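You operate a simulated robot arm through the tools that you are given. There is no shell and no other tool. Be economical: measure what you need, move in short steps, check, and stop when the job is done.

You run a simulated two-armed robot. Do the job below in one go: nothing can be reset, and whatever is moved stays where it is left.

## Task
Pick up the tall grey box marked "L" from the small grey table with one hand, pass it to the other hand and put it in the black tray. Set down upright: tall grey box.

It is judged by the outcome, as a careful person would: the job done as asked, and still so three seconds after it is handed in. It fails if anything else is knocked over, pushed out of place, dropped, spilled or broken.

## Robot
Two 7-joint arms with two-finger parallel grippers on one trunk, on a base that drives. Base frame: it is fixed to the floor where the robot stands at the start and does not move with it; the origin is under the middle of the robot, x ahead of it, y to its left, z up. Lengths are in m, angles in rad, forces in N, time in s.
The left shoulder is at the start at [0.056, 0.101, 1.034], the right one opposite. With the tool pointing down near the work surface each hand reaches from about 0.24 to 0.54 m from the robot's upright axis, wherever it stands, measured 20 degrees to its own side. Places, roughly: black tray (24x20 cm) [-0.18, 2.42, 0.8]. Payload 2.4 kg a hand.
The TCP of each hand is the grasp point between the finger pads, 0.024 m short of the fingertips. In the tool frame z runs along the fingers and y along their closing line. The gripper opens to 0.068 m. The fingers are 0.017 m wide and 0.01 m thick; the gripper's body (0.04 by 0.07 m) begins 0.041 m behind the TCP.
Orientation is that of the tool frame in the base frame, as a unit quaternion [x, y, z, w]. With the fingers straight down and closing along the base's y, the tool's x points along the base's -x, its y along +y and its z along -z.

## Interface
- The arms move only by the tool play_rows. It takes "left_series", "right_series" or both (then of equal length, played together; a hand with none holds still); each is text: rows parted by semicolons, each of 7 numbers parted by spaces: the shift along the base's x, y, z in units of 40 mm (1.0 is 40 mm), then the turn, a rotation vector about the base's x, y, z in units of 8 degrees (1.0 is 8 degrees), then the opening, from 0 (shut) to 1 (fully open). In form: tx ty tz ax ay az jaw; .... A call has 1 to 20 rows; each row shifts and turns the commanded pose from where the row before left it. A call with a number of a shift or a turn outside -1 to 1 is refused whole. Rows are played at 5 a second. More than 0.05 m and 0.15 rad between two rows, or a gripper value outside its range, and nothing of the call is played. A pose out of reach is approached as far as the arm can. The call stops where the force on the tool passes 40 N (or 10 N more than at its start, if that is more) or the arm is blocked; 0.2 s more then pass. The fingers move at their own pace (about 0.072 m/s each) and stop on an object; they squeeze with about 33 N. The grip force told is the motor's: it shows also when the fingers shut on nothing. Time passes only in rows, and 0.2 s behind the last, so rows that do not move let the fingers close. The reply holds the time, the measured pose of the TCP, the force on the tool along the base axes, the opening and the grip force, in the units named above and with some noise, with the torque about the TCP (base axes, N m) and any sound that the robot's microphone picked up, and new pictures: "views" is both (left out), scene, wrist or none (wrist: the cameras of the hands that moved).
- Cameras (640 x 400 px; columns grow to the right, rows downward): "scene" is now at [0.1575, -0.0176, 1.2092]; the picture's right is [-0.23, -0.97, 0.00], its down [-0.55, 0.13, -0.83] and it looks along [0.81, -0.19, -0.56] (base axes); focal length 270 px, centre (320, 200). "left" rides on the left gripper at [0.084, -0.011, -0.075] in its tool frame; the picture's right is [0.13, 0.99, 0.00], its down [-0.60, 0.08, -0.79] and it looks along [-0.79, 0.10, 0.61] (tool axes); focal length 251 px, centre (320, 200). "right" rides on the right gripper at [0.084, 0.011, -0.075] in its tool frame; the picture's right is [-0.13, 0.99, 0.00], its down [-0.60, -0.08, -0.79] and it looks along [-0.79, -0.10, 0.61] (tool axes); focal length 251 px, centre (320, 200). There is no depth. A picture from a camera that has moved, and an enlarged one, comes with that camera's place and axes in the base frame and with its lens. The place of the scene camera against the robot may be out by one fixed shift of up to 0.025 m in any direction.
- raise_lower(by): slides the trunk up (or, below 0, down) by that many m; the arms and the scene camera ride with it, the base frame stays. It gives what a move gives, with no picture.
- roll_base(legs): drives the robot by 1 to 6 legs, each [ahead, left, turn to the left] in m, m and rad, along the robot's own axes; the way and the turn of a leg run together, so that a leg with both is an arc; at most 1.5 m and 3.142 rad a leg. The arms and the cameras ride along, it lands a little off, and it stops where it bumps. It gives what a move gives, and a new picture of the scene camera.
- head_to(pan, tilt): turns the head with the scene camera to pan (to the left, within 1.501 rad either way) and tilt (down, from -0.506 to 1.204), counted from straight ahead of the robot. It gives what a move gives, and a new picture of the scene camera.
- enlarge(camera, box): a new picture of the part [left, top, right, bottom] of that camera's present view, enlarged. The clock stands still meanwhile.
- close_job(): hands the job in; it is judged then, once.

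Work in short steps. Places have to be worked out from the pictures, the camera data and where the tool is seen: move nearer, look again, correct. Check each grasp and each placing, and mend what went wrong. You have 120 turns and 260 pictures in all, those below and enlarged ones among them. Open the grippers and draw the arms clear of the work before you hand the job in, unless the task says otherwise; then end with one line.

The tools are called after "Request:" as name(argument=value, ...) on one line, values as JSON. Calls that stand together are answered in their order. play_rows: Moves the arms, as the interface text tells. Its arguments: {"type":"object","properties":{"left_series":{"type":"string"},"right_series":{"type":"string"},"views":{"type":"string","enum":["both","scene","wrist","none"]}},"required":[]} The other tools are called the same way: raise_lower (by) slides the trunk up or down; roll_base (legs) drives the base; head_to (pan, tilt) turns the head that bears the scene camera; enlarge (camera, box) takes an enlarged picture of a part of a camera's view; close_job () hands the job in.

At the start:

```text
clock: 0.0
left_eef_pos: [0.3467, 0.0837, 1.0556]
left_orientation: [0.0, 1.0, 0.001, 0.0]
left_force: [-0.3, -1.2, 0.2]
left_torque: [0.0, 0.01, 0.01]
left_grip_width: 0.0679
left_grasp_force: 0.1
right_eef_pos: [0.3361, -0.2333, 1.0552]
right_orientation: [0.001, 1.0, 0.0, -0.001]
right_force: [-0.2, -0.3, 0.9]
right_torque: [0.0, -0.02, -0.01]
right_grip_width: 0.068
right_grasp_force: 0.2
trunk travel left (down, up): [-0.25, 0.6]
robot x, y, heading: [-0.0006, -0.0047, 0.003]
head pan, tilt: [-0.227, 0.597]
```

scene: 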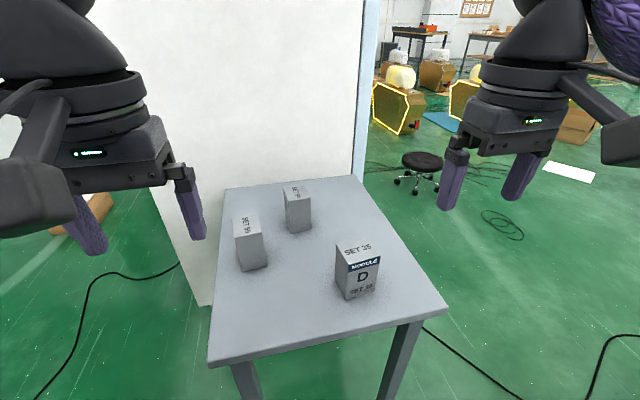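
right: 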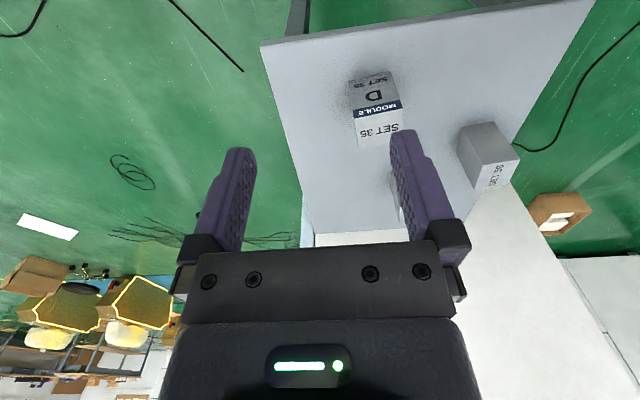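
left: 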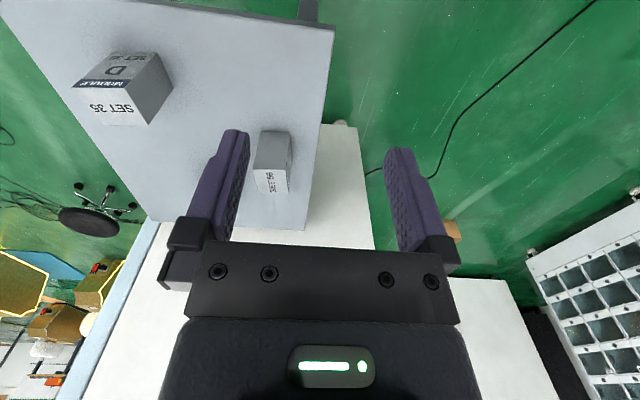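

The table holds three grey boxes; one shows "D", the other two show no letter from here. I enlarge to read them.

Request:
enlarge(camera="scene", box=[200, 160, 420, 310])

Request:
enlarge(camera="left", box=[60, 20, 340, 220])

Request:
enlarge(camera="right", box=[320, 50, 560, 230])

```text
2.67 times, centred on (310, 235) of scene
camera zoom: at [0.1575, -0.0176, 1.2092], right [-0.23, -0.97, 0.0], down [-0.55, 0.13, -0.83], along [0.81, -0.19, -0.56], focal length 719 px, centre (347, 107)
```

zoom: 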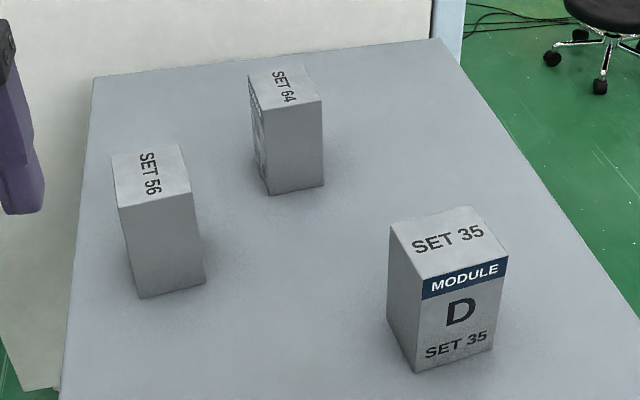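

```text
2.00 times, centred on (200, 120) of left
camera zoom: at [0.262, 0.0723, 1.1311], right [-0.13, 0.99, 0.0], down [0.6, 0.08, 0.79], along [0.79, 0.1, -0.61], focal length 503 px, centre (560, 360)
```

zoom: 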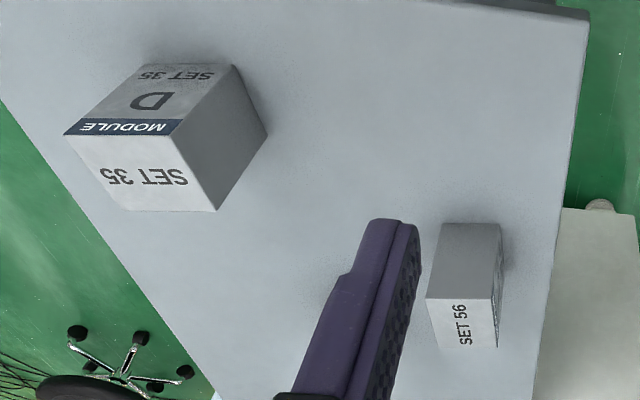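

```text
2.22 times, centred on (440, 140) of right
camera zoom: at [0.2509, -0.2227, 1.1293], right [0.13, 0.99, 0.0], down [0.6, -0.08, 0.79], along [0.79, -0.1, -0.61], focal length 559 px, centre (53, 333)
```

zoom: 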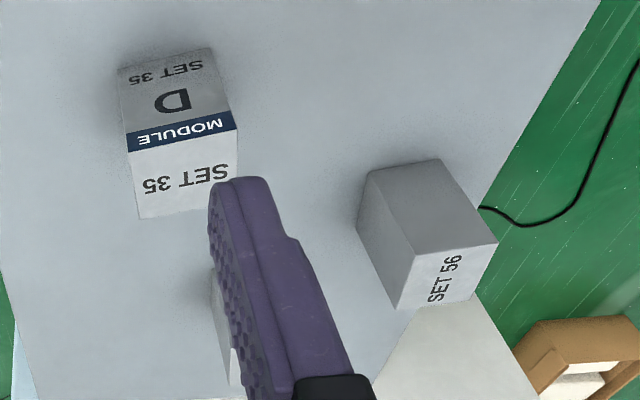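

Box 56 top is near (0.605, 0.03, 0.83), and the labels of boxes 56 and 64 are on their left (+y) sides. I swing the left hand out to the left and turn it inward to read them.

Request:
play_rows(left_series="0 1 0 0 0 -0.9 1;0 1 0 0 0 -0.9 1;0 1 0 0 0 -0.9 1;0 1 0 0 0 -0.9 1;0 1 0 0 0 -0.9 1;0 1 0 0 0 -0.9 1", views="wrist")

```text
clock: 1.2
left_eef_pos: [0.3458, 0.2665, 1.059]
left_orientation: [0.273, 0.962, -0.005, 0.008]
left_force: [11.3, -4.2, -9.1]
left_torque: [-0.18, -0.06, -0.16]
left_grip_width: 0.0679
left_grasp_force: 0.1
right_eef_pos: [0.3358, -0.2334, 1.0561]
right_orientation: [-0.001, 1.0, 0.0, 0.0]
right_force: [0.0, 0.1, 0.0]
right_torque: [0.01, 0.02, -0.04]
right_grip_width: 0.0681
right_grasp_force: 0.0
trunk travel left (down, up): [-0.25, 0.6]
robot x, y, heading: [0.0004, 0.0043, 0.001]
head pan, tilt: [-0.227, 0.597]
stopped in row 5 (left hand): the force on the tool passed its limit at 111 N (the readings are from after the stop); the commanded pose is now the measured one
camera left: at [0.2681, 0.3025, 1.1331], right [0.41, 0.91, -0.01], down [0.55, -0.24, 0.8], along [0.73, -0.33, -0.6], focal length 251 px, centre (320, 200)
```

left: 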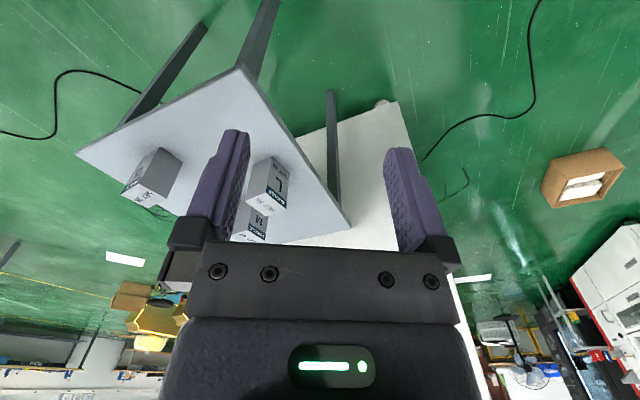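

The force limit tripped at y≈0.27; I look with the head and read the labels before moving on.

Request:
enlarge(camera="left", box=[100, 120, 340, 270])

Request:
head_to(pan=0.6, tilt=0.3)

```text
2.67 times, centred on (220, 195) of left
camera zoom: at [0.2681, 0.3025, 1.1331], right [0.41, 0.91, -0.01], down [0.55, -0.24, 0.8], along [0.73, -0.33, -0.6], focal length 670 px, centre (587, 213)
```

zoom: 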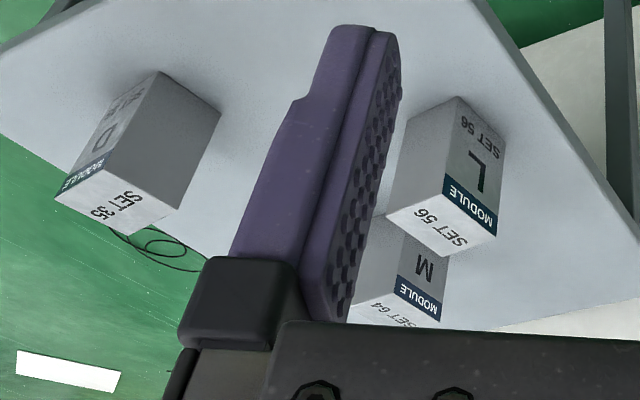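

```text
clock: 2.3
left_eef_pos: [0.3461, 0.2672, 1.06]
left_orientation: [0.273, 0.962, -0.003, 0.007]
left_force: [13.1, -16.1, -12.9]
left_torque: [0.62, -0.14, 0.81]
left_grip_width: 0.0678
left_grasp_force: 0.1
right_eef_pos: [0.336, -0.2333, 1.0547]
right_orientation: [0.001, 1.0, 0.0, 0.0]
right_force: [0.4, 0.0, 0.6]
right_torque: [0.0, -0.01, 0.03]
right_grip_width: 0.0685
right_grasp_force: 0.1
trunk travel left (down, up): [-0.25, 0.6]
robot x, y, heading: [0.0018, 0.0006, -0.0]
head pan, tilt: [0.6, 0.3]
camera scene: at [0.1483, 0.0551, 1.2364], right [0.56, -0.83, 0.0], down [-0.24, -0.17, -0.96], along [0.79, 0.54, -0.3], focal length 270 px, centre (320, 200)
```

scene: 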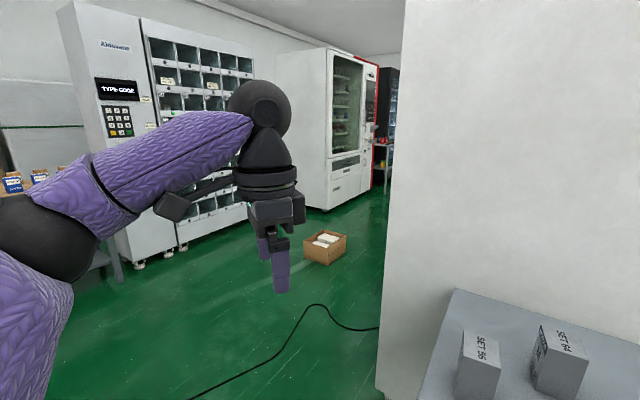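

L is SET 56, the left-front box. The stop looks like the wrist camera meeting the left forearm, so I bring the left hand back and test how far the right hand can yaw inward (for the handover geometry).

Request:
play_rows(left_series="0 0 0 0 0 0.9 1;0 -0.5 0 0 0 0.9 1;0 -0.5 0 0 0 0.9 1;0 -0.5 0 0 0 0.9 1;0 0 0 0 0 0 1;0 0 0 0 0 0 1;0 0 0 0 0 0 1;0 0 0 0 0 0 1;0 0 0 0 0 0 1;0 0 0 0 0 0 1;0 0 0 0 0 0 1;0 0 0 0 0 0 1", right_series="0 0 0 0 0 -1 1;0 0 0 0 0 -1 1;0 0 0 0 0 -1 1;0 0 0 0 0 -1 1;0 0 0 0 0 -1 1;0 0 0 0 0 -1 1;0 0 0 0 0 -1 1;0 0 0 0 0 -1 1;0 0 0 0 0 -1 1;0 0 0 0 0 -1 1;0 0 0 0 0 -1 1;0 0 0 0 0 -1 1", views="none")

Request:
head_to(pan=1.5, tilt=0.3)

```text
clock: 4.9
left_eef_pos: [0.3463, 0.2067, 1.0599]
left_orientation: [0.025, 1.0, -0.002, 0.007]
left_force: [0.2, 0.1, 0.2]
left_torque: [-0.02, 0.0, 0.01]
left_grip_width: 0.0679
left_grasp_force: 0.0
right_eef_pos: [0.3358, -0.2337, 1.0552]
right_orientation: [0.744, 0.668, 0.0, -0.001]
right_force: [-0.7, -0.4, -0.3]
right_torque: [-0.04, 0.01, 0.0]
right_grip_width: 0.0679
right_grasp_force: 0.1
trunk travel left (down, up): [-0.25, 0.6]
robot x, y, heading: [-0.0002, 0.0011, -0.001]
head pan, tilt: [0.6, 0.3]
```

```text
clock: 6.1
left_eef_pos: [0.3461, 0.2058, 1.0591]
left_orientation: [0.025, 1.0, -0.002, 0.006]
left_force: [0.2, 0.6, 0.2]
left_torque: [-0.01, 0.03, 0.01]
left_grip_width: 0.0681
left_grasp_force: 0.0
right_eef_pos: [0.3359, -0.2333, 1.0561]
right_orientation: [0.743, 0.669, 0.0, 0.001]
right_force: [0.3, 0.1, -0.6]
right_torque: [0.02, 0.02, -0.04]
right_grip_width: 0.068
right_grasp_force: 0.0
trunk travel left (down, up): [-0.25, 0.6]
robot x, y, heading: [-0.0031, 0.005, -0.001]
head pan, tilt: [1.499, 0.3]
camera scene: at [0.078, 0.0955, 1.2364], right [1.0, -0.07, 0.0], down [-0.02, -0.29, -0.96], along [0.07, 0.95, -0.3], focal length 270 px, centre (320, 200)
```

scene: 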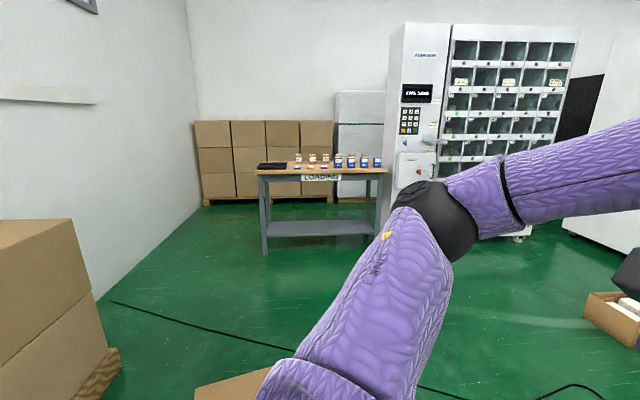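

Right yawed −96° freely; tray is on the far "LOADING" table at left. I continue to about −180°.

Request:
play_rows(right_series="0 0 0 0 0 -1 1;0 0 0 0 0 -1 1;0 0 0 0 0 -1 1;0 0 0 0 0 -1 1;0 0 0 0 0 -1 1;0 0 0 0 0 -1 1;0 0 0 0 0 -1 1;0 0 0 0 0 -1 1;0 0 0 0 0 -1 1;0 0 0 0 0 -1 1;0 0 0 0 0 0 1", views="none")

Request:
enlarge(camera="scene", box=[240, 130, 400, 230])

Request:
head_to(pan=-0.227, tilt=0.75)

```text
clock: 8.5
left_eef_pos: [0.3456, 0.2073, 1.0595]
left_orientation: [0.025, 1.0, -0.002, 0.007]
left_force: [0.0, 0.5, -0.3]
left_torque: [0.01, 0.0, 0.05]
left_grip_width: 0.0681
left_grasp_force: 0.1
right_eef_pos: [0.335, -0.2333, 1.0566]
right_orientation: [0.999, 0.033, 0.0, 0.0]
right_force: [0.7, -1.0, 0.4]
right_torque: [0.01, -0.02, 0.0]
right_grip_width: 0.0678
right_grasp_force: 0.0
trunk travel left (down, up): [-0.25, 0.6]
robot x, y, heading: [0.0005, -0.0026, 0.004]
head pan, tilt: [1.499, 0.3]
```

```text
4.00 times, centred on (320, 180) of scene
camera zoom: at [0.0779, 0.0955, 1.2364], right [1.0, -0.07, 0.0], down [-0.02, -0.29, -0.96], along [0.07, 0.95, -0.3], focal length 1078 px, centre (320, 280)
```

zoom: 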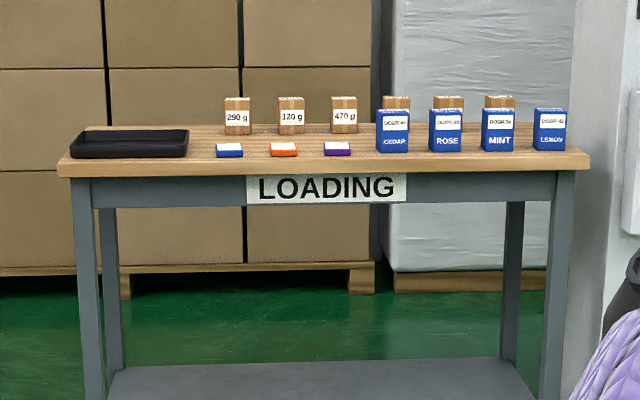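

```text
clock: 10.3
left_eef_pos: [0.3462, 0.2065, 1.0598]
left_orientation: [0.026, 1.0, -0.002, 0.007]
left_force: [0.0, 0.5, 0.4]
left_torque: [-0.02, 0.0, 0.0]
left_grip_width: 0.0681
left_grasp_force: 0.0
right_eef_pos: [0.3365, -0.2347, 1.0558]
right_orientation: [0.999, 0.035, 0.0, 0.0]
right_force: [0.0, 0.2, -0.2]
right_torque: [0.0, -0.01, 0.03]
right_grip_width: 0.068
right_grasp_force: 0.1
trunk travel left (down, up): [-0.25, 0.6]
robot x, y, heading: [0.0005, -0.0003, 0.002]
head pan, tilt: [-0.227, 0.75]
camera scene: at [0.152, -0.0162, 1.196], right [-0.22, -0.97, 0.0], down [-0.66, 0.15, -0.73], along [0.71, -0.16, -0.68], focal length 270 px, centre (320, 200)
```

scene: 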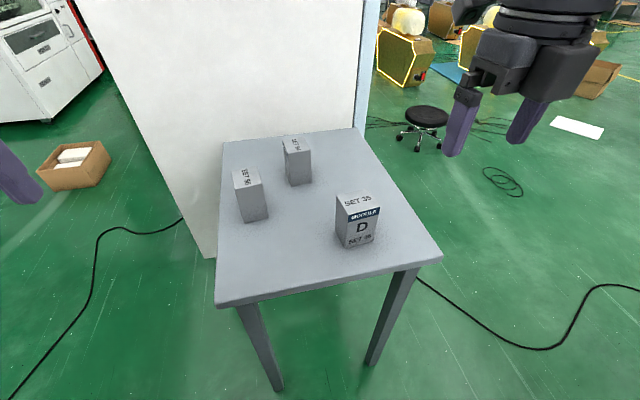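

Right reaches 180° yaw, so plan: left grips the box low at a ~45° forward tilt, right takes the top from above with its camera facing away. First I roll nearer: 0.12 m ahead and 0.05 m right.

Request:
roll_base(legs=[[0.12, -0.05, 0]])

```text
clock: 11.6
left_eef_pos: [0.4666, 0.1575, 1.0604]
left_orientation: [0.026, 1.0, -0.002, 0.007]
left_force: [0.1, 0.5, -0.5]
left_torque: [-0.01, -0.03, 0.0]
left_grip_width: 0.0678
left_grasp_force: 0.0
right_eef_pos: [0.4573, -0.2838, 1.0555]
right_orientation: [0.999, 0.034, 0.0, -0.001]
right_force: [-0.3, 0.5, -0.2]
right_torque: [0.0, 0.01, 0.02]
right_grip_width: 0.068
right_grasp_force: 0.1
trunk travel left (down, up): [-0.25, 0.6]
robot x, y, heading: [0.1258, -0.0525, 0.003]
head pan, tilt: [-0.227, 0.75]
camera scene: at [0.2734, -0.0664, 1.196], right [-0.23, -0.97, 0.0], down [-0.66, 0.15, -0.73], along [0.71, -0.16, -0.68], focal length 270 px, centre (320, 200)
```

scene: 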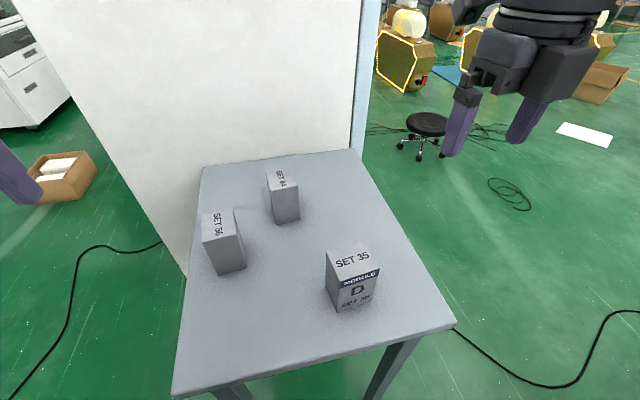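

Box L sits around (0.612, 0.03), yaw ≈ +5°. I pitch the left hand 45° forward, staged behind and above the box, to look at it from its camera.

Request:
play_rows(left_series="0 -0.5 0 0 0 1 1;-0.2 -0.5 -0.5 0.08 -0.94 0 1;-0.2 -0.5 -0.5 0.08 -0.94 0 1;-0.2 -0.5 -0.5 0.08 -0.94 0 1;-0.2 -0.5 -0.5 0.08 -0.94 0 1;-0.2 -0.5 -0.5 0.08 -0.94 0 1;-0.2 -0.2 -0.5 0.08 -0.94 0 1;0 0 0 0 0 0 1")

```text
clock: 13.4
left_eef_pos: [0.4511, 0.0078, 0.9467]
left_orientation: [-0.041, 0.919, 0.015, 0.391]
left_force: [0.6, -0.3, 0.5]
left_torque: [0.04, 0.0, 0.01]
left_grip_width: 0.0678
left_grasp_force: 0.0
left hand out of reach, approached as far as the arm can: row 6, 7
right_eef_pos: [0.4564, -0.2837, 1.0558]
right_orientation: [0.999, 0.034, 0.0, 0.0]
right_force: [-0.5, 0.4, -0.4]
right_torque: [-0.04, -0.03, -0.01]
right_grip_width: 0.068
right_grasp_force: 0.1
trunk travel left (down, up): [-0.25, 0.6]
robot x, y, heading: [0.1219, -0.0466, -0.002]
head pan, tilt: [-0.227, 0.75]
camera scene: at [0.2732, -0.0664, 1.196], right [-0.22, -0.97, 0.0], down [-0.66, 0.15, -0.73], along [0.71, -0.16, -0.68], focal length 270 px, centre (320, 200)
camera left: at [0.3394, -0.0129, 0.9385], right [-0.17, 0.98, -0.1], down [-0.16, 0.07, 0.98], along [0.97, 0.19, 0.14], focal length 251 px, centre (320, 200)
```

scene: 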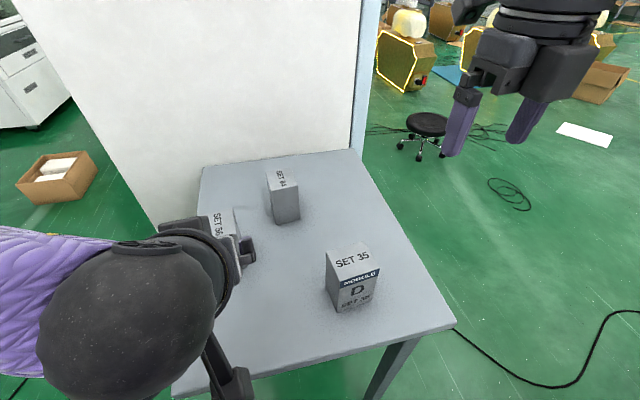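
left: 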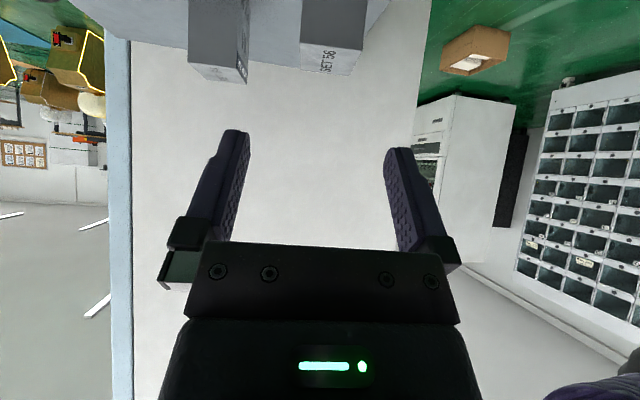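

Wrist view agrees: box L centre ≈ (0.619, 0.034), top z≈0.83, width 0.053, yaw ~6°. The hand is level at 46° pitch; I move to the pregrasp point 12 cm back along the fingers.

Request:
play_rows(left_series="0.48 0.13 -0.76 0 0 0 1;0.48 0.13 -0.76 0 0 0 1;0.48 0.13 -0.76 0 0 0.15 1;0 0 0 0 0 0 1")

```text
clock: 14.4
left_eef_pos: [0.5071, 0.023, 0.8557]
left_orientation: [-0.05, 0.919, 0.019, 0.392]
left_force: [0.3, 0.5, -0.8]
left_torque: [0.03, 0.01, 0.01]
left_grip_width: 0.0679
left_grasp_force: 0.0
right_eef_pos: [0.4574, -0.2845, 1.0555]
right_orientation: [0.999, 0.033, 0.0, 0.0]
right_force: [-1.0, 0.4, -0.2]
right_torque: [-0.03, 0.01, 0.03]
right_grip_width: 0.0678
right_grasp_force: 0.1
trunk travel left (down, up): [-0.25, 0.6]
robot x, y, heading: [0.1225, -0.0502, -0.002]
head pan, tilt: [-0.227, 0.75]
camera scene: at [0.2732, -0.0663, 1.196], right [-0.22, -0.97, 0.0], down [-0.66, 0.15, -0.73], along [0.71, -0.16, -0.68], focal length 270 px, centre (320, 200)
camera left: at [0.397, 0.0003, 0.8478], right [-0.2, 0.98, -0.1], down [-0.16, 0.07, 0.98], along [0.97, 0.21, 0.14], focal length 251 px, centre (320, 200)
```

scene: 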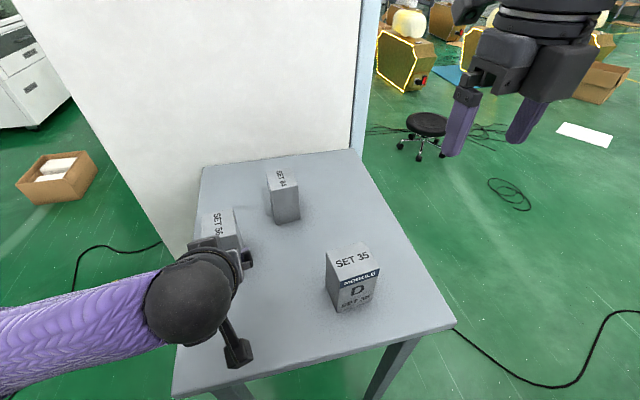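
left: 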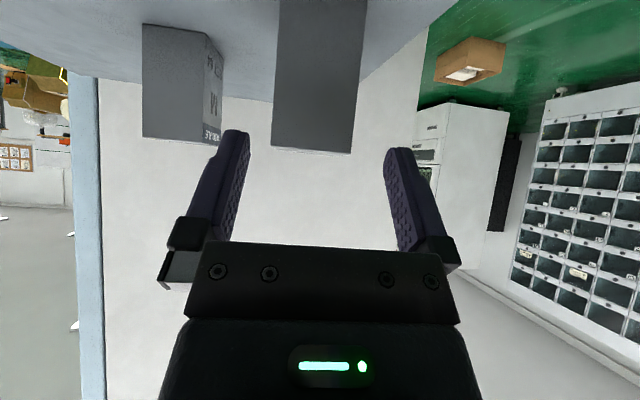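

Triangulating both wrist views: near face x≈0.567, top z≈0.839, centre ≈ (0.597, 0.031). I advance part of the way along the fingers and look.

Request:
play_rows(left_series="0.5 0.05 -0.54 0 0 0 1;0.5 0.05 -0.54 0 0 0 1;0 0 0 0 0 0 1")

```text
clock: 15.2
left_eef_pos: [0.5462, 0.0277, 0.8125]
left_orientation: [-0.049, 0.919, 0.018, 0.391]
left_force: [0.9, 0.4, 0.4]
left_torque: [0.0, 0.0, 0.0]
left_grip_width: 0.068
left_grasp_force: 0.1
right_eef_pos: [0.4569, -0.2828, 1.0562]
right_orientation: [0.999, 0.035, 0.0, 0.0]
right_force: [-0.6, 0.8, 0.1]
right_torque: [-0.02, -0.03, -0.01]
right_grip_width: 0.0681
right_grasp_force: 0.0
trunk travel left (down, up): [-0.25, 0.6]
robot x, y, heading: [0.1196, -0.0507, -0.002]
head pan, tilt: [-0.227, 0.75]
camera scene: at [0.2732, -0.0664, 1.196], right [-0.22, -0.97, 0.0], down [-0.66, 0.15, -0.73], along [0.71, -0.16, -0.68], focal length 270 px, centre (320, 200)
camera left: at [0.4371, 0.0042, 0.8057], right [-0.2, 0.98, -0.1], down [-0.16, 0.07, 0.98], along [0.97, 0.21, 0.14], focal length 251 px, centre (320, 200)
```

scene: 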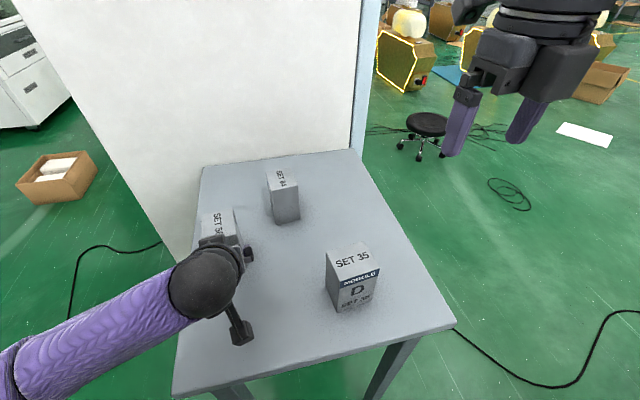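
left: 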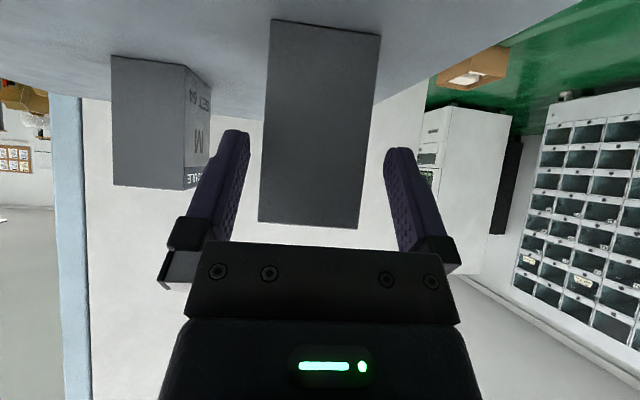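

Box near face: bottom z≈0.741, top ≈0.839, well centred between the fingers. Final advance of ~4 cm along the fingers, then close.

Request:
play_rows(left_series="0.38 0.03 -0.37 0 0 0 1;0.38 0.03 -0.37 0 0 0 1;0 0 0 0 0 0 1")

```text
clock: 16.0
left_eef_pos: [0.5764, 0.0281, 0.7862]
left_orientation: [-0.05, 0.918, 0.018, 0.393]
left_force: [-7.0, -0.4, 22.2]
left_torque: [0.37, -0.19, 0.12]
left_grip_width: 0.0682
left_grasp_force: 0.1
right_eef_pos: [0.4539, -0.283, 1.057]
right_orientation: [0.999, 0.034, 0.001, 0.0]
right_force: [0.0, 0.0, 0.3]
right_torque: [0.03, 0.0, 0.02]
right_grip_width: 0.0682
right_grasp_force: 0.1
trunk travel left (down, up): [-0.25, 0.6]
robot x, y, heading: [0.122, -0.0535, -0.003]
head pan, tilt: [-0.227, 0.75]
camera scene: at [0.2707, -0.0667, 1.1967], right [-0.22, -0.97, 0.0], down [-0.66, 0.15, -0.73], along [0.71, -0.16, -0.68], focal length 270 px, centre (320, 200)
camera left: at [0.466, 0.0054, 0.7782], right [-0.19, 0.98, -0.1], down [-0.17, 0.07, 0.98], along [0.97, 0.21, 0.15], focal length 251 px, centre (320, 200)
```

scene: 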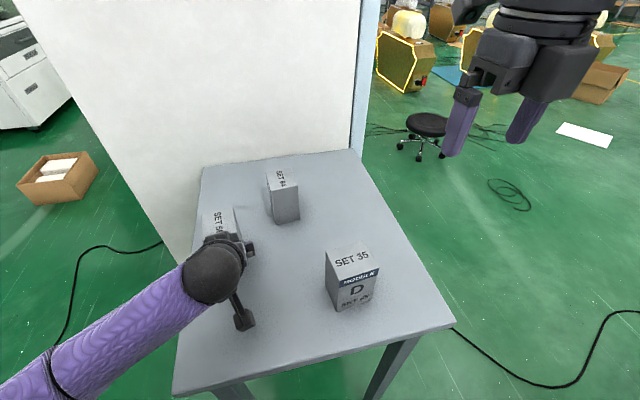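
left: 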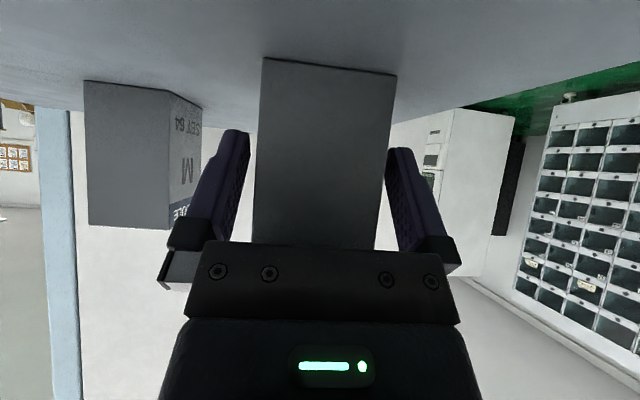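

A 22 N upward force: likely the camera mount resting on the table. I raise 7 mm and then close.

Request:
play_rows(left_series="0 0 0.18 0 0 0 1;0 0 0 0 0 0 1", views="none")

```text
clock: 16.6
left_eef_pos: [0.5773, 0.0288, 0.7907]
left_orientation: [-0.05, 0.919, 0.019, 0.39]
left_force: [-0.2, -0.1, -0.3]
left_torque: [0.03, -0.02, -0.02]
left_grip_width: 0.068
left_grasp_force: 0.0
right_eef_pos: [0.4583, -0.2843, 1.0559]
right_orientation: [0.999, 0.035, 0.0, 0.0]
right_force: [-0.4, -0.6, -0.1]
right_torque: [0.01, -0.01, -0.02]
right_grip_width: 0.0679
right_grasp_force: 0.1
trunk travel left (down, up): [-0.25, 0.6]
robot x, y, heading: [0.1228, -0.05, 0.002]
head pan, tilt: [-0.227, 0.75]
```

Clear of contact now. Close the left gripper.

Request:
play_rows(left_series="0 0 0 0 0 0 0;0 0 0 0 0 0 0;0 0 0 0 0 0 0;0 0 0 0 0 0 0", views="wrist")

```text
clock: 17.6
left_eef_pos: [0.5782, 0.0285, 0.7912]
left_orientation: [-0.049, 0.919, 0.018, 0.391]
left_force: [-0.7, -1.2, 0.5]
left_torque: [0.01, 0.05, 0.02]
left_grip_width: 0.0547
left_grasp_force: 34.0
right_eef_pos: [0.4563, -0.2836, 1.0558]
right_orientation: [0.999, 0.034, -0.001, 0.0]
right_force: [-0.1, 0.1, -0.7]
right_torque: [0.01, -0.02, 0.0]
right_grip_width: 0.0681
right_grasp_force: 0.1
trunk travel left (down, up): [-0.25, 0.6]
robot x, y, heading: [0.1209, -0.0491, -0.0]
head pan, tilt: [-0.227, 0.75]
camera left: at [0.4674, 0.0063, 0.7833], right [-0.19, 0.98, -0.1], down [-0.16, 0.07, 0.98], along [0.97, 0.21, 0.14], focal length 251 px, centre (320, 200)
```

left: 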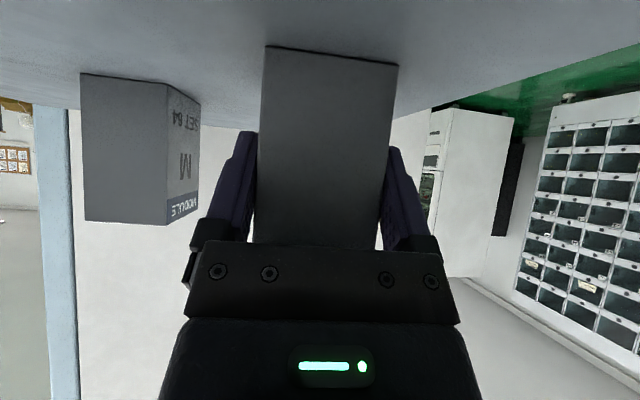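

Grip is firm (0.055 wide, 34 N). Lift straight up 16 cm.

Request:
play_rows(left_series="0 0 0.5 0 0 0 0;0 0 0.7 0 0 0 0;0 0 0.7 0 0 0 0;0 0 0.7 0 0 0 0;0 0 0.7 0 0 0 0;0 0 0.7 0 0 0 0;0 0 0 0 0 0 0")

```text
clock: 19.2
left_eef_pos: [0.5799, 0.0289, 0.9503]
left_orientation: [-0.05, 0.919, 0.019, 0.391]
left_force: [-0.2, -0.2, -2.4]
left_torque: [0.02, 0.08, 0.03]
left_grip_width: 0.0549
left_grasp_force: 32.9
right_eef_pos: [0.4564, -0.283, 1.0554]
right_orientation: [0.999, 0.034, 0.0, -0.001]
right_force: [-0.4, -0.1, -0.5]
right_torque: [-0.01, 0.01, 0.0]
right_grip_width: 0.0678
right_grasp_force: 0.0
trunk travel left (down, up): [-0.25, 0.6]
robot x, y, heading: [0.1221, -0.0531, 0.003]
head pan, tilt: [-0.227, 0.75]
camera scene: at [0.2734, -0.0664, 1.196], right [-0.22, -0.97, 0.0], down [-0.66, 0.15, -0.73], along [0.71, -0.16, -0.68], focal length 270 px, centre (320, 200)
camera left: at [0.469, 0.0069, 0.9429], right [-0.19, 0.98, -0.1], down [-0.16, 0.07, 0.98], along [0.97, 0.21, 0.14], focal length 251 px, centre (320, 200)
```

scene: 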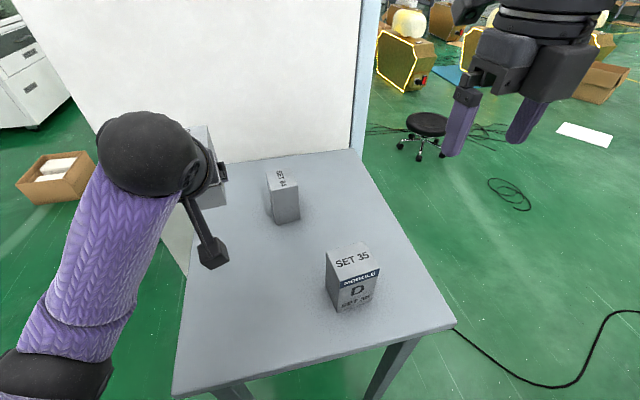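
left: 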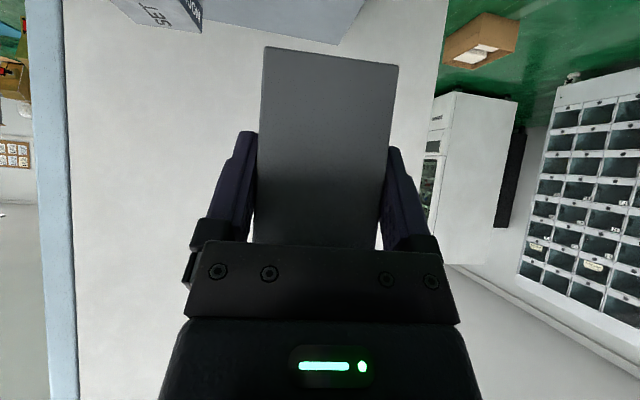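

Box held well. I bring it toward the middle (TCP ≈ 0.55, −0.08) while raising the right hand to above box-top height.

Request:
play_rows(left_series="-0.19 -0.68 0 0 0 0 0;-0.19 -0.68 0 0 0 0 0;-0.19 -0.68 0 0 0 0 0;-0.19 -0.68 0 0 0 0 0;0 0 0 0 0 0 0", right_series="0 0 0.5 0 0 0.065 1;0 0 0.5 0 0 0.065 1;0 0 0.5 0 0 0.065 1;0 0 0.5 0 0 0.065 1;0 0 0 0 0 0 1")

```text
clock: 20.4
left_eef_pos: [0.5493, -0.0789, 0.9517]
left_orientation: [-0.05, 0.919, 0.018, 0.391]
left_force: [-0.8, -0.1, -1.6]
left_torque: [-0.01, 0.11, -0.04]
left_grip_width: 0.0549
left_grasp_force: 32.2
right_eef_pos: [0.4559, -0.2832, 1.1362]
right_orientation: [0.999, 0.052, 0.0, 0.0]
right_force: [0.4, -0.6, 0.0]
right_torque: [0.0, 0.01, -0.01]
right_grip_width: 0.0678
right_grasp_force: 0.1
trunk travel left (down, up): [-0.25, 0.6]
robot x, y, heading: [0.1227, -0.0506, -0.002]
head pan, tilt: [-0.227, 0.75]
camera scene: at [0.2733, -0.0664, 1.196], right [-0.22, -0.97, 0.0], down [-0.66, 0.15, -0.73], along [0.71, -0.16, -0.68], focal length 270 px, centre (320, 200)
camera right: at [0.5407, -0.2853, 1.2093], right [-0.02, -1.0, 0.0], down [-0.61, 0.02, 0.79], along [-0.79, 0.02, -0.61], focal length 251 px, centre (320, 200)
camera left: at [0.438, -0.102, 0.9435], right [-0.19, 0.98, -0.1], down [-0.16, 0.07, 0.98], along [0.97, 0.21, 0.14], focal length 251 px, centre (320, 200)
```

scene: 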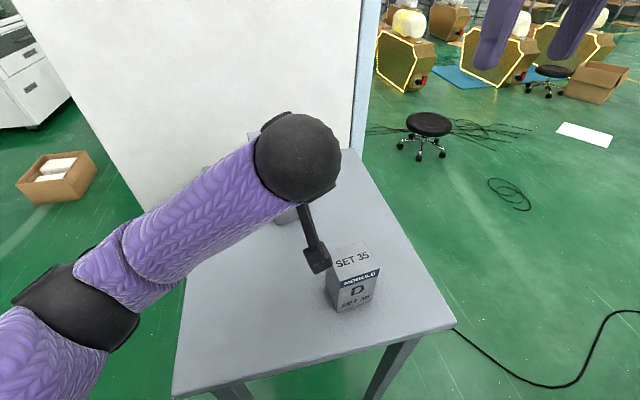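
right: 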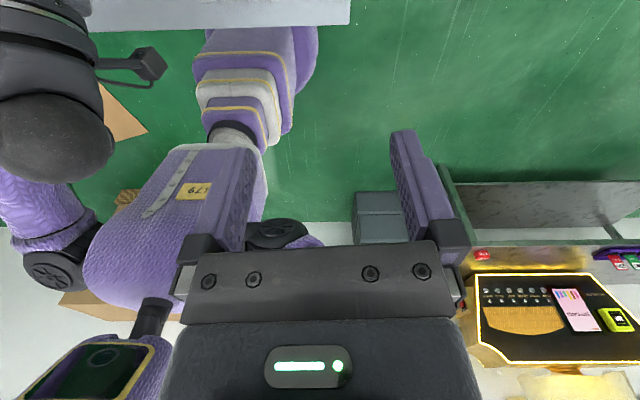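
left: 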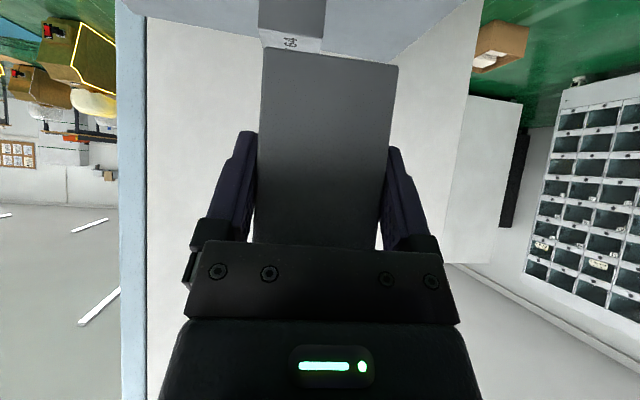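

Box is at about (0.570, −0.076), top ≈1.0. I swing the right hand forward and then over toward the box, staying high, for a look.

Request:
play_rows(right_series="0.95 0 0 0 0 0 1;0.95 0 0 0 0 0 1;0.95 0 0 0 0 0 1;0 0.9 0 0 0 0 1;0 0.9 0 0 0 0 1;0 0.9 0 0 0 0 1;0 0 0 0 0 0 1")

```text
clock: 22.0
left_eef_pos: [0.549, -0.0785, 0.9524]
left_orientation: [-0.05, 0.919, 0.018, 0.391]
left_force: [0.5, 0.7, -2.4]
left_torque: [-0.03, 0.1, 0.01]
left_grip_width: 0.0548
left_grasp_force: 33.0
right_eef_pos: [0.5483, -0.1762, 1.1331]
right_orientation: [0.999, 0.053, 0.0, 0.0]
right_force: [-0.6, 0.1, -1.4]
right_torque: [-0.01, -0.01, 0.03]
right_grip_width: 0.0678
right_grasp_force: 0.1
right hand out of reach, approached as far as the arm can: row 3
trunk travel left (down, up): [-0.25, 0.6]
robot x, y, heading: [0.1243, -0.0479, 0.001]
head pan, tilt: [-0.227, 0.75]
camera scene: at [0.2734, -0.0662, 1.196], right [-0.23, -0.97, 0.0], down [-0.66, 0.15, -0.73], along [0.71, -0.16, -0.68], focal length 270 px, centre (320, 200)
camera right: at [0.6319, -0.1779, 1.2065], right [-0.02, -1.0, 0.0], down [-0.61, 0.02, 0.79], along [-0.79, 0.02, -0.61], focal length 251 px, centre (320, 200)
```

scene: 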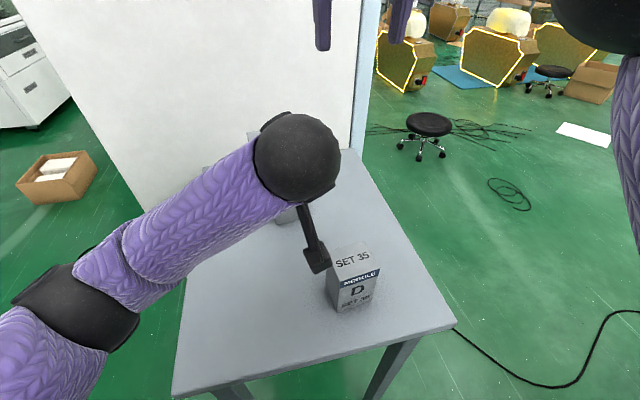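
right: 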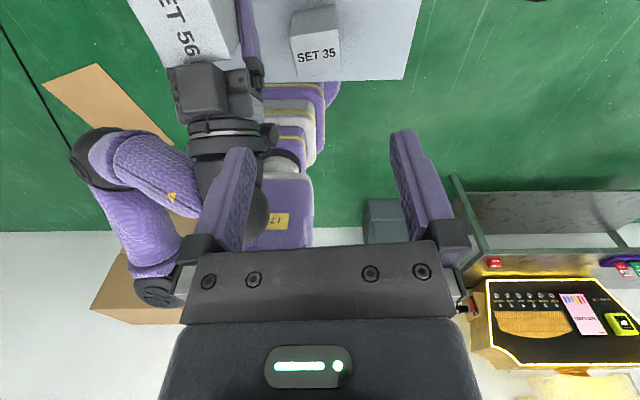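

The right arm's reach is marginal here, so I bring the held box 3 cm back toward the robot, and look with both.

Request:
play_rows(left_series="-0.38 0 0 0 0 0 0;-0.37 0 0 0 0 0 0;0 0 0 0 0 0 0", right_series="-0.1 0.5 0 0 0 0 1;-0.1 0.5 0 0 0 0 1;0 0 0 0 0 0 1")

```text
clock: 22.8
left_eef_pos: [0.5182, -0.0787, 0.9505]
left_orientation: [-0.05, 0.918, 0.019, 0.392]
left_force: [-0.4, 0.0, -2.3]
left_torque: [-0.01, 0.07, 0.0]
left_grip_width: 0.0549
left_grasp_force: 33.7
right_eef_pos: [0.5389, -0.1344, 1.1323]
right_orientation: [0.999, 0.052, 0.0, 0.001]
right_force: [0.6, 0.5, 0.2]
right_torque: [-0.01, 0.02, 0.02]
right_grip_width: 0.0682
right_grasp_force: 0.1
trunk travel left (down, up): [-0.25, 0.6]
robot x, y, heading: [0.1243, -0.0531, 0.002]
head pan, tilt: [-0.227, 0.75]
camera scene: at [0.2734, -0.0663, 1.196], right [-0.23, -0.97, 0.0], down [-0.66, 0.15, -0.73], along [0.71, -0.16, -0.68], focal length 270 px, centre (320, 200)
camera right: at [0.6232, -0.1373, 1.2062], right [-0.02, -1.0, 0.0], down [-0.61, 0.02, 0.79], along [-0.79, 0.02, -0.61], focal length 251 px, centre (320, 200)
camera left: at [0.4078, -0.1013, 0.9425], right [-0.19, 0.98, -0.1], down [-0.16, 0.07, 0.98], along [0.97, 0.21, 0.14], focal length 251 px, centre (320, 200)
```

scene: 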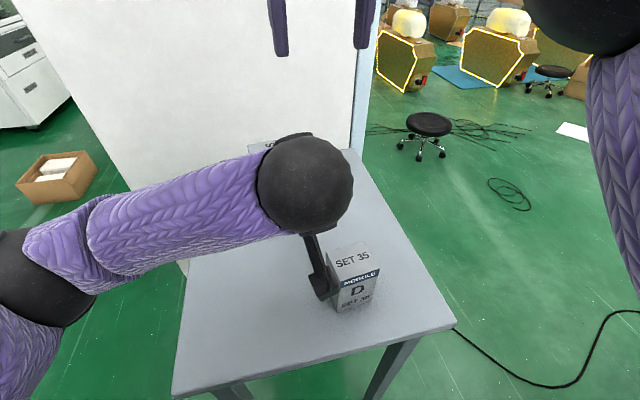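
right: 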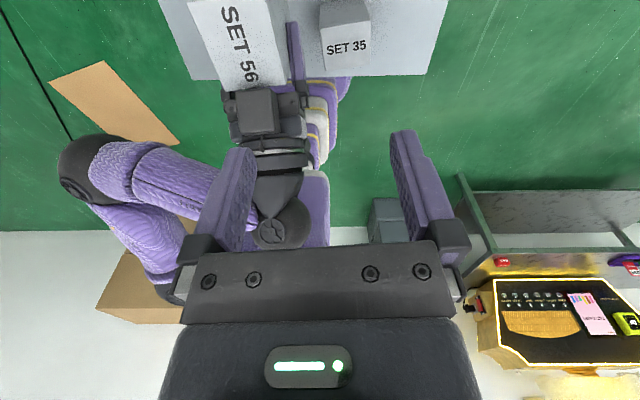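
left: 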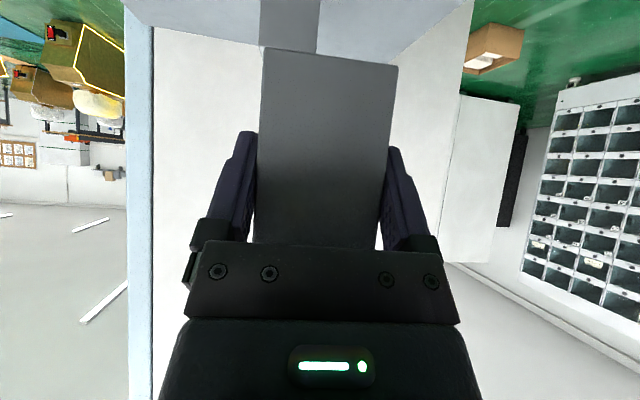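

Right-camera estimate of box top centre: (0.542, −0.075), yaw ~8°. I move over it and down to just above, then look.

Request:
play_rows(right_series="0.03 0.75 0 0 0 0.2 1;0.03 0.74 0 0 0 0 1;0 0 -0.8 0 0 0 1;0 0 -0.8 0 0 0 1;0 0 -0.6 0 0 0 1;0 0 0 0 0 0 1")

```text
clock: 24.2
left_eef_pos: [0.5188, -0.0788, 0.9501]
left_orientation: [-0.05, 0.919, 0.018, 0.391]
left_force: [-0.1, -0.3, -2.4]
left_torque: [0.0, 0.05, -0.01]
left_grip_width: 0.0545
left_grasp_force: 33.6
right_eef_pos: [0.5316, -0.0732, 1.0442]
right_orientation: [0.998, 0.066, 0.0, 0.0]
right_force: [-0.2, 0.1, 0.6]
right_torque: [0.0, -0.03, -0.01]
right_grip_width: 0.0679
right_grasp_force: 0.2
right hand out of reach, approached as far as the arm can: row 2
trunk travel left (down, up): [-0.25, 0.6]
robot x, y, heading: [0.1219, -0.0512, -0.0]
head pan, tilt: [-0.227, 0.75]
camera scene: at [0.2734, -0.0663, 1.196], right [-0.22, -0.97, 0.0], down [-0.66, 0.15, -0.73], along [0.71, -0.16, -0.68], focal length 270 px, centre (320, 200)
camera right: at [0.615, -0.0746, 1.118], right [0.0, -1.0, 0.0], down [-0.61, 0.0, 0.79], along [-0.79, 0.0, -0.61], focal length 251 px, centre (320, 200)
```

scene: 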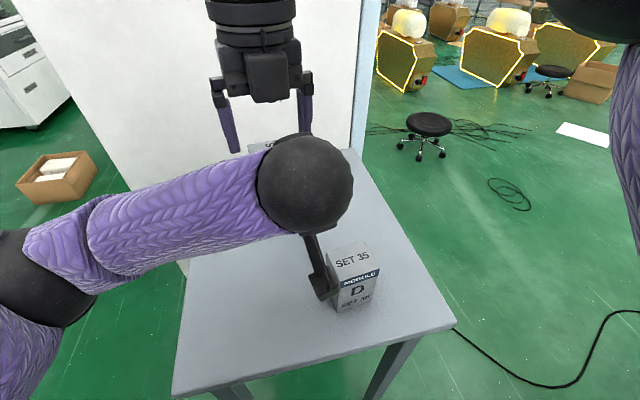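
right: 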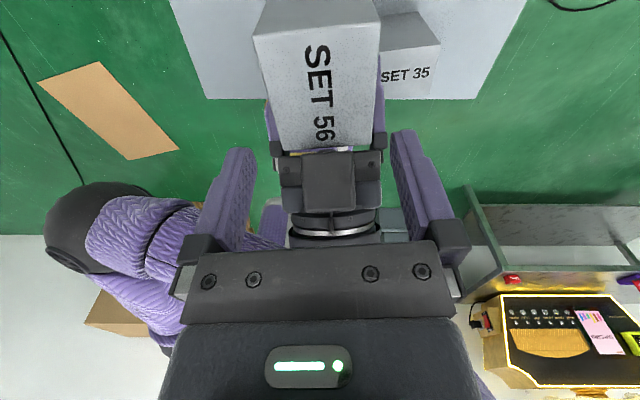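

Box centre ≈ (0.544, −0.0755), yaw ~6°. I nudge the left hand back 8 mm and the right 4 mm forward, then descend 3 cm.

Request:
play_rows(left_series="-0.2 0 0 0 0 0 0;0 0 0 0 0 0 0;0 0 0 0 0 0 0;0 0 0 0 0 0 0", right_series="0.1 -0.06 0 0 0 -0.15 1;0 0 -0.4 0 0 0 1;0 0 -0.4 0 0 0 1;0 0 0 0 0 0 1")

```text
clock: 25.2
left_eef_pos: [0.51, -0.0778, 0.9505]
left_orientation: [-0.05, 0.919, 0.019, 0.391]
left_force: [-0.2, 0.4, -2.8]
left_torque: [-0.04, 0.02, 0.02]
left_grip_width: 0.0547
left_grasp_force: 33.2
right_eef_pos: [0.5352, -0.0765, 1.0112]
right_orientation: [0.998, 0.056, 0.0, 0.0]
right_force: [0.2, 0.8, -0.8]
right_torque: [0.0, 0.03, 0.03]
right_grip_width: 0.068
right_grasp_force: 0.2
trunk travel left (down, up): [-0.25, 0.6]
robot x, y, heading: [0.1228, -0.0496, -0.001]
head pan, tilt: [-0.227, 0.75]
camera scene: at [0.2734, -0.0663, 1.196], right [-0.22, -0.97, 0.0], down [-0.66, 0.15, -0.73], along [0.71, -0.16, -0.68], focal length 270 px, centre (320, 200)
camera right: at [0.6193, -0.0779, 1.0852], right [-0.02, -1.0, 0.0], down [-0.61, 0.01, 0.79], along [-0.79, 0.01, -0.61], focal length 251 px, centre (320, 200)
camera left: at [0.3995, -0.1017, 0.9435], right [-0.19, 0.98, -0.1], down [-0.16, 0.07, 0.98], along [0.97, 0.21, 0.14], focal length 251 px, centre (320, 200)
```

scene: 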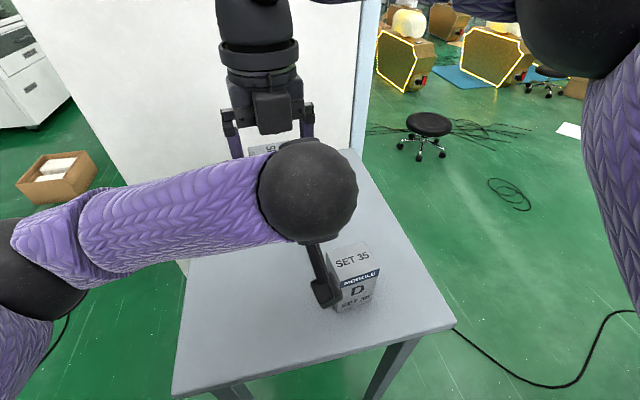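
right: 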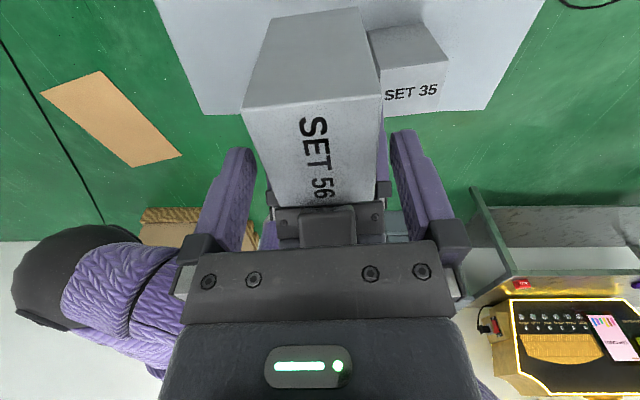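
left: 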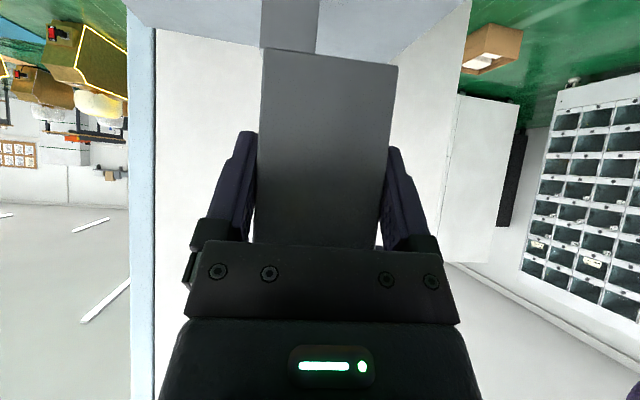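

Aligned: box centre ≈ (0.535, −0.075) against right TCP (0.535, −0.0765). Descend the remaining 2.8 cm.

Request:
play_rows(right_series="0 0.02 -0.35 0 0 0 1;0 0 -0.35 0 0 0 1;0 0 0 0 0 0 1")

```text
clock: 26.0
left_eef_pos: [0.51, -0.0793, 0.9519]
left_orientation: [-0.05, 0.919, 0.018, 0.392]
left_force: [0.0, -0.3, -2.3]
left_torque: [0.04, 0.07, -0.03]
left_grip_width: 0.0543
left_grasp_force: 32.8
right_eef_pos: [0.5353, -0.0775, 0.9833]
right_orientation: [0.998, 0.057, 0.0, 0.0]
right_force: [0.2, -0.4, -0.5]
right_torque: [-0.03, -0.01, -0.03]
right_grip_width: 0.0682
right_grasp_force: 0.0
trunk travel left (down, up): [-0.25, 0.6]
robot x, y, heading: [0.1235, -0.0499, -0.001]
head pan, tilt: [-0.227, 0.75]
camera scene: at [0.2734, -0.0663, 1.196], right [-0.22, -0.97, 0.0], down [-0.66, 0.15, -0.73], along [0.71, -0.16, -0.68], focal length 270 px, centre (320, 200)
camera right: at [0.6188, -0.0775, 1.0572], right [-0.02, -1.0, 0.0], down [-0.61, 0.01, 0.79], along [-0.79, 0.01, -0.61], focal length 251 px, centre (320, 200)
```

scene: 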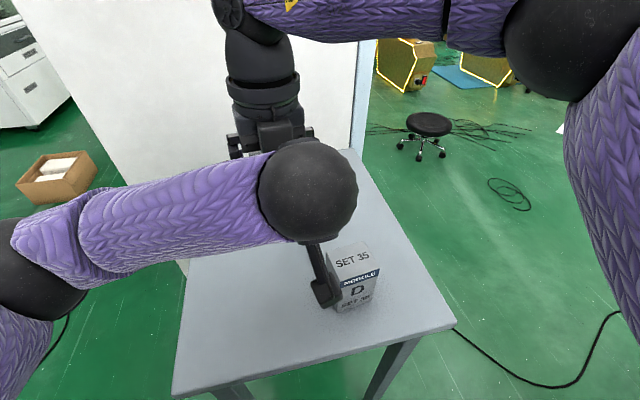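
right: 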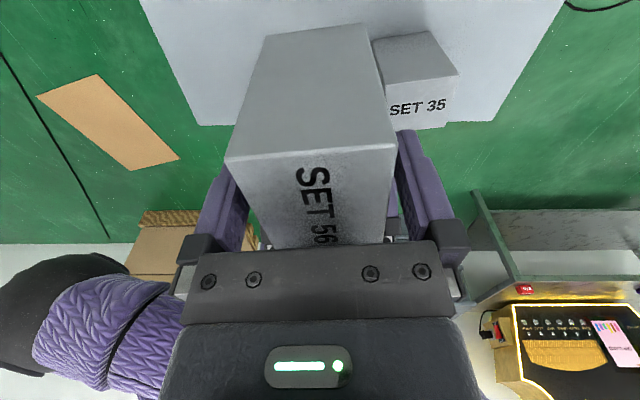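

No contact, box between the right fingers. Close the right gripper.

Request:
play_rows(right_series="0 0 0 0 0 0 0;0 0 0 0 0 0 0;0 0 0 0 0 0 0;0 0 0 0 0 0 0", views="wrist")

```text
clock: 27.0
left_eef_pos: [0.5102, -0.0799, 0.9511]
left_orientation: [-0.049, 0.919, 0.019, 0.391]
left_force: [-1.8, 1.1, -0.4]
left_torque: [0.2, 0.07, 0.28]
left_grip_width: 0.0545
left_grasp_force: 32.7
right_eef_pos: [0.5354, -0.0764, 0.9833]
right_orientation: [0.998, 0.056, 0.001, 0.0]
right_force: [2.0, -1.2, 0.2]
right_torque: [-0.23, -0.13, -0.24]
right_grip_width: 0.0548
right_grasp_force: 33.0
trunk travel left (down, up): [-0.25, 0.6]
robot x, y, heading: [0.1207, -0.0519, 0.002]
head pan, tilt: [-0.227, 0.75]
camera right: at [0.6188, -0.0776, 1.0572], right [-0.02, -1.0, 0.0], down [-0.61, 0.01, 0.79], along [-0.79, 0.01, -0.61], focal length 251 px, centre (320, 200)
```

right: 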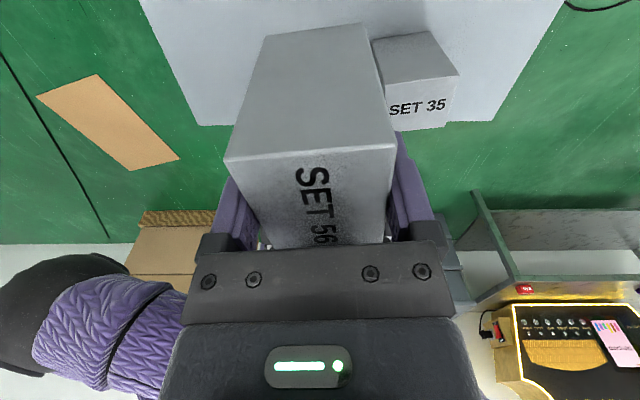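

Right grips at the same width (0.0548, 33 N). Now open the left gripper.

Request:
play_rows(left_series="0 0 0 0 0 0 1;0 0 0 0 0 0 1;0 0 0 0 0 0 1", views="none")

```text
clock: 27.8
left_eef_pos: [0.5103, -0.0787, 0.9528]
left_orientation: [-0.05, 0.919, 0.019, 0.391]
left_force: [-0.2, 0.3, 0.5]
left_torque: [0.0, -0.01, -0.01]
left_grip_width: 0.0682
left_grasp_force: 0.1
right_eef_pos: [0.5356, -0.0765, 0.9831]
right_orientation: [0.998, 0.056, 0.0, 0.0]
right_force: [0.3, -1.0, 0.6]
right_torque: [0.0, -0.02, -0.01]
right_grip_width: 0.0548
right_grasp_force: 33.0
trunk travel left (down, up): [-0.25, 0.6]
robot x, y, heading: [0.121, -0.0493, 0.005]
head pan, tilt: [-0.227, 0.75]
```

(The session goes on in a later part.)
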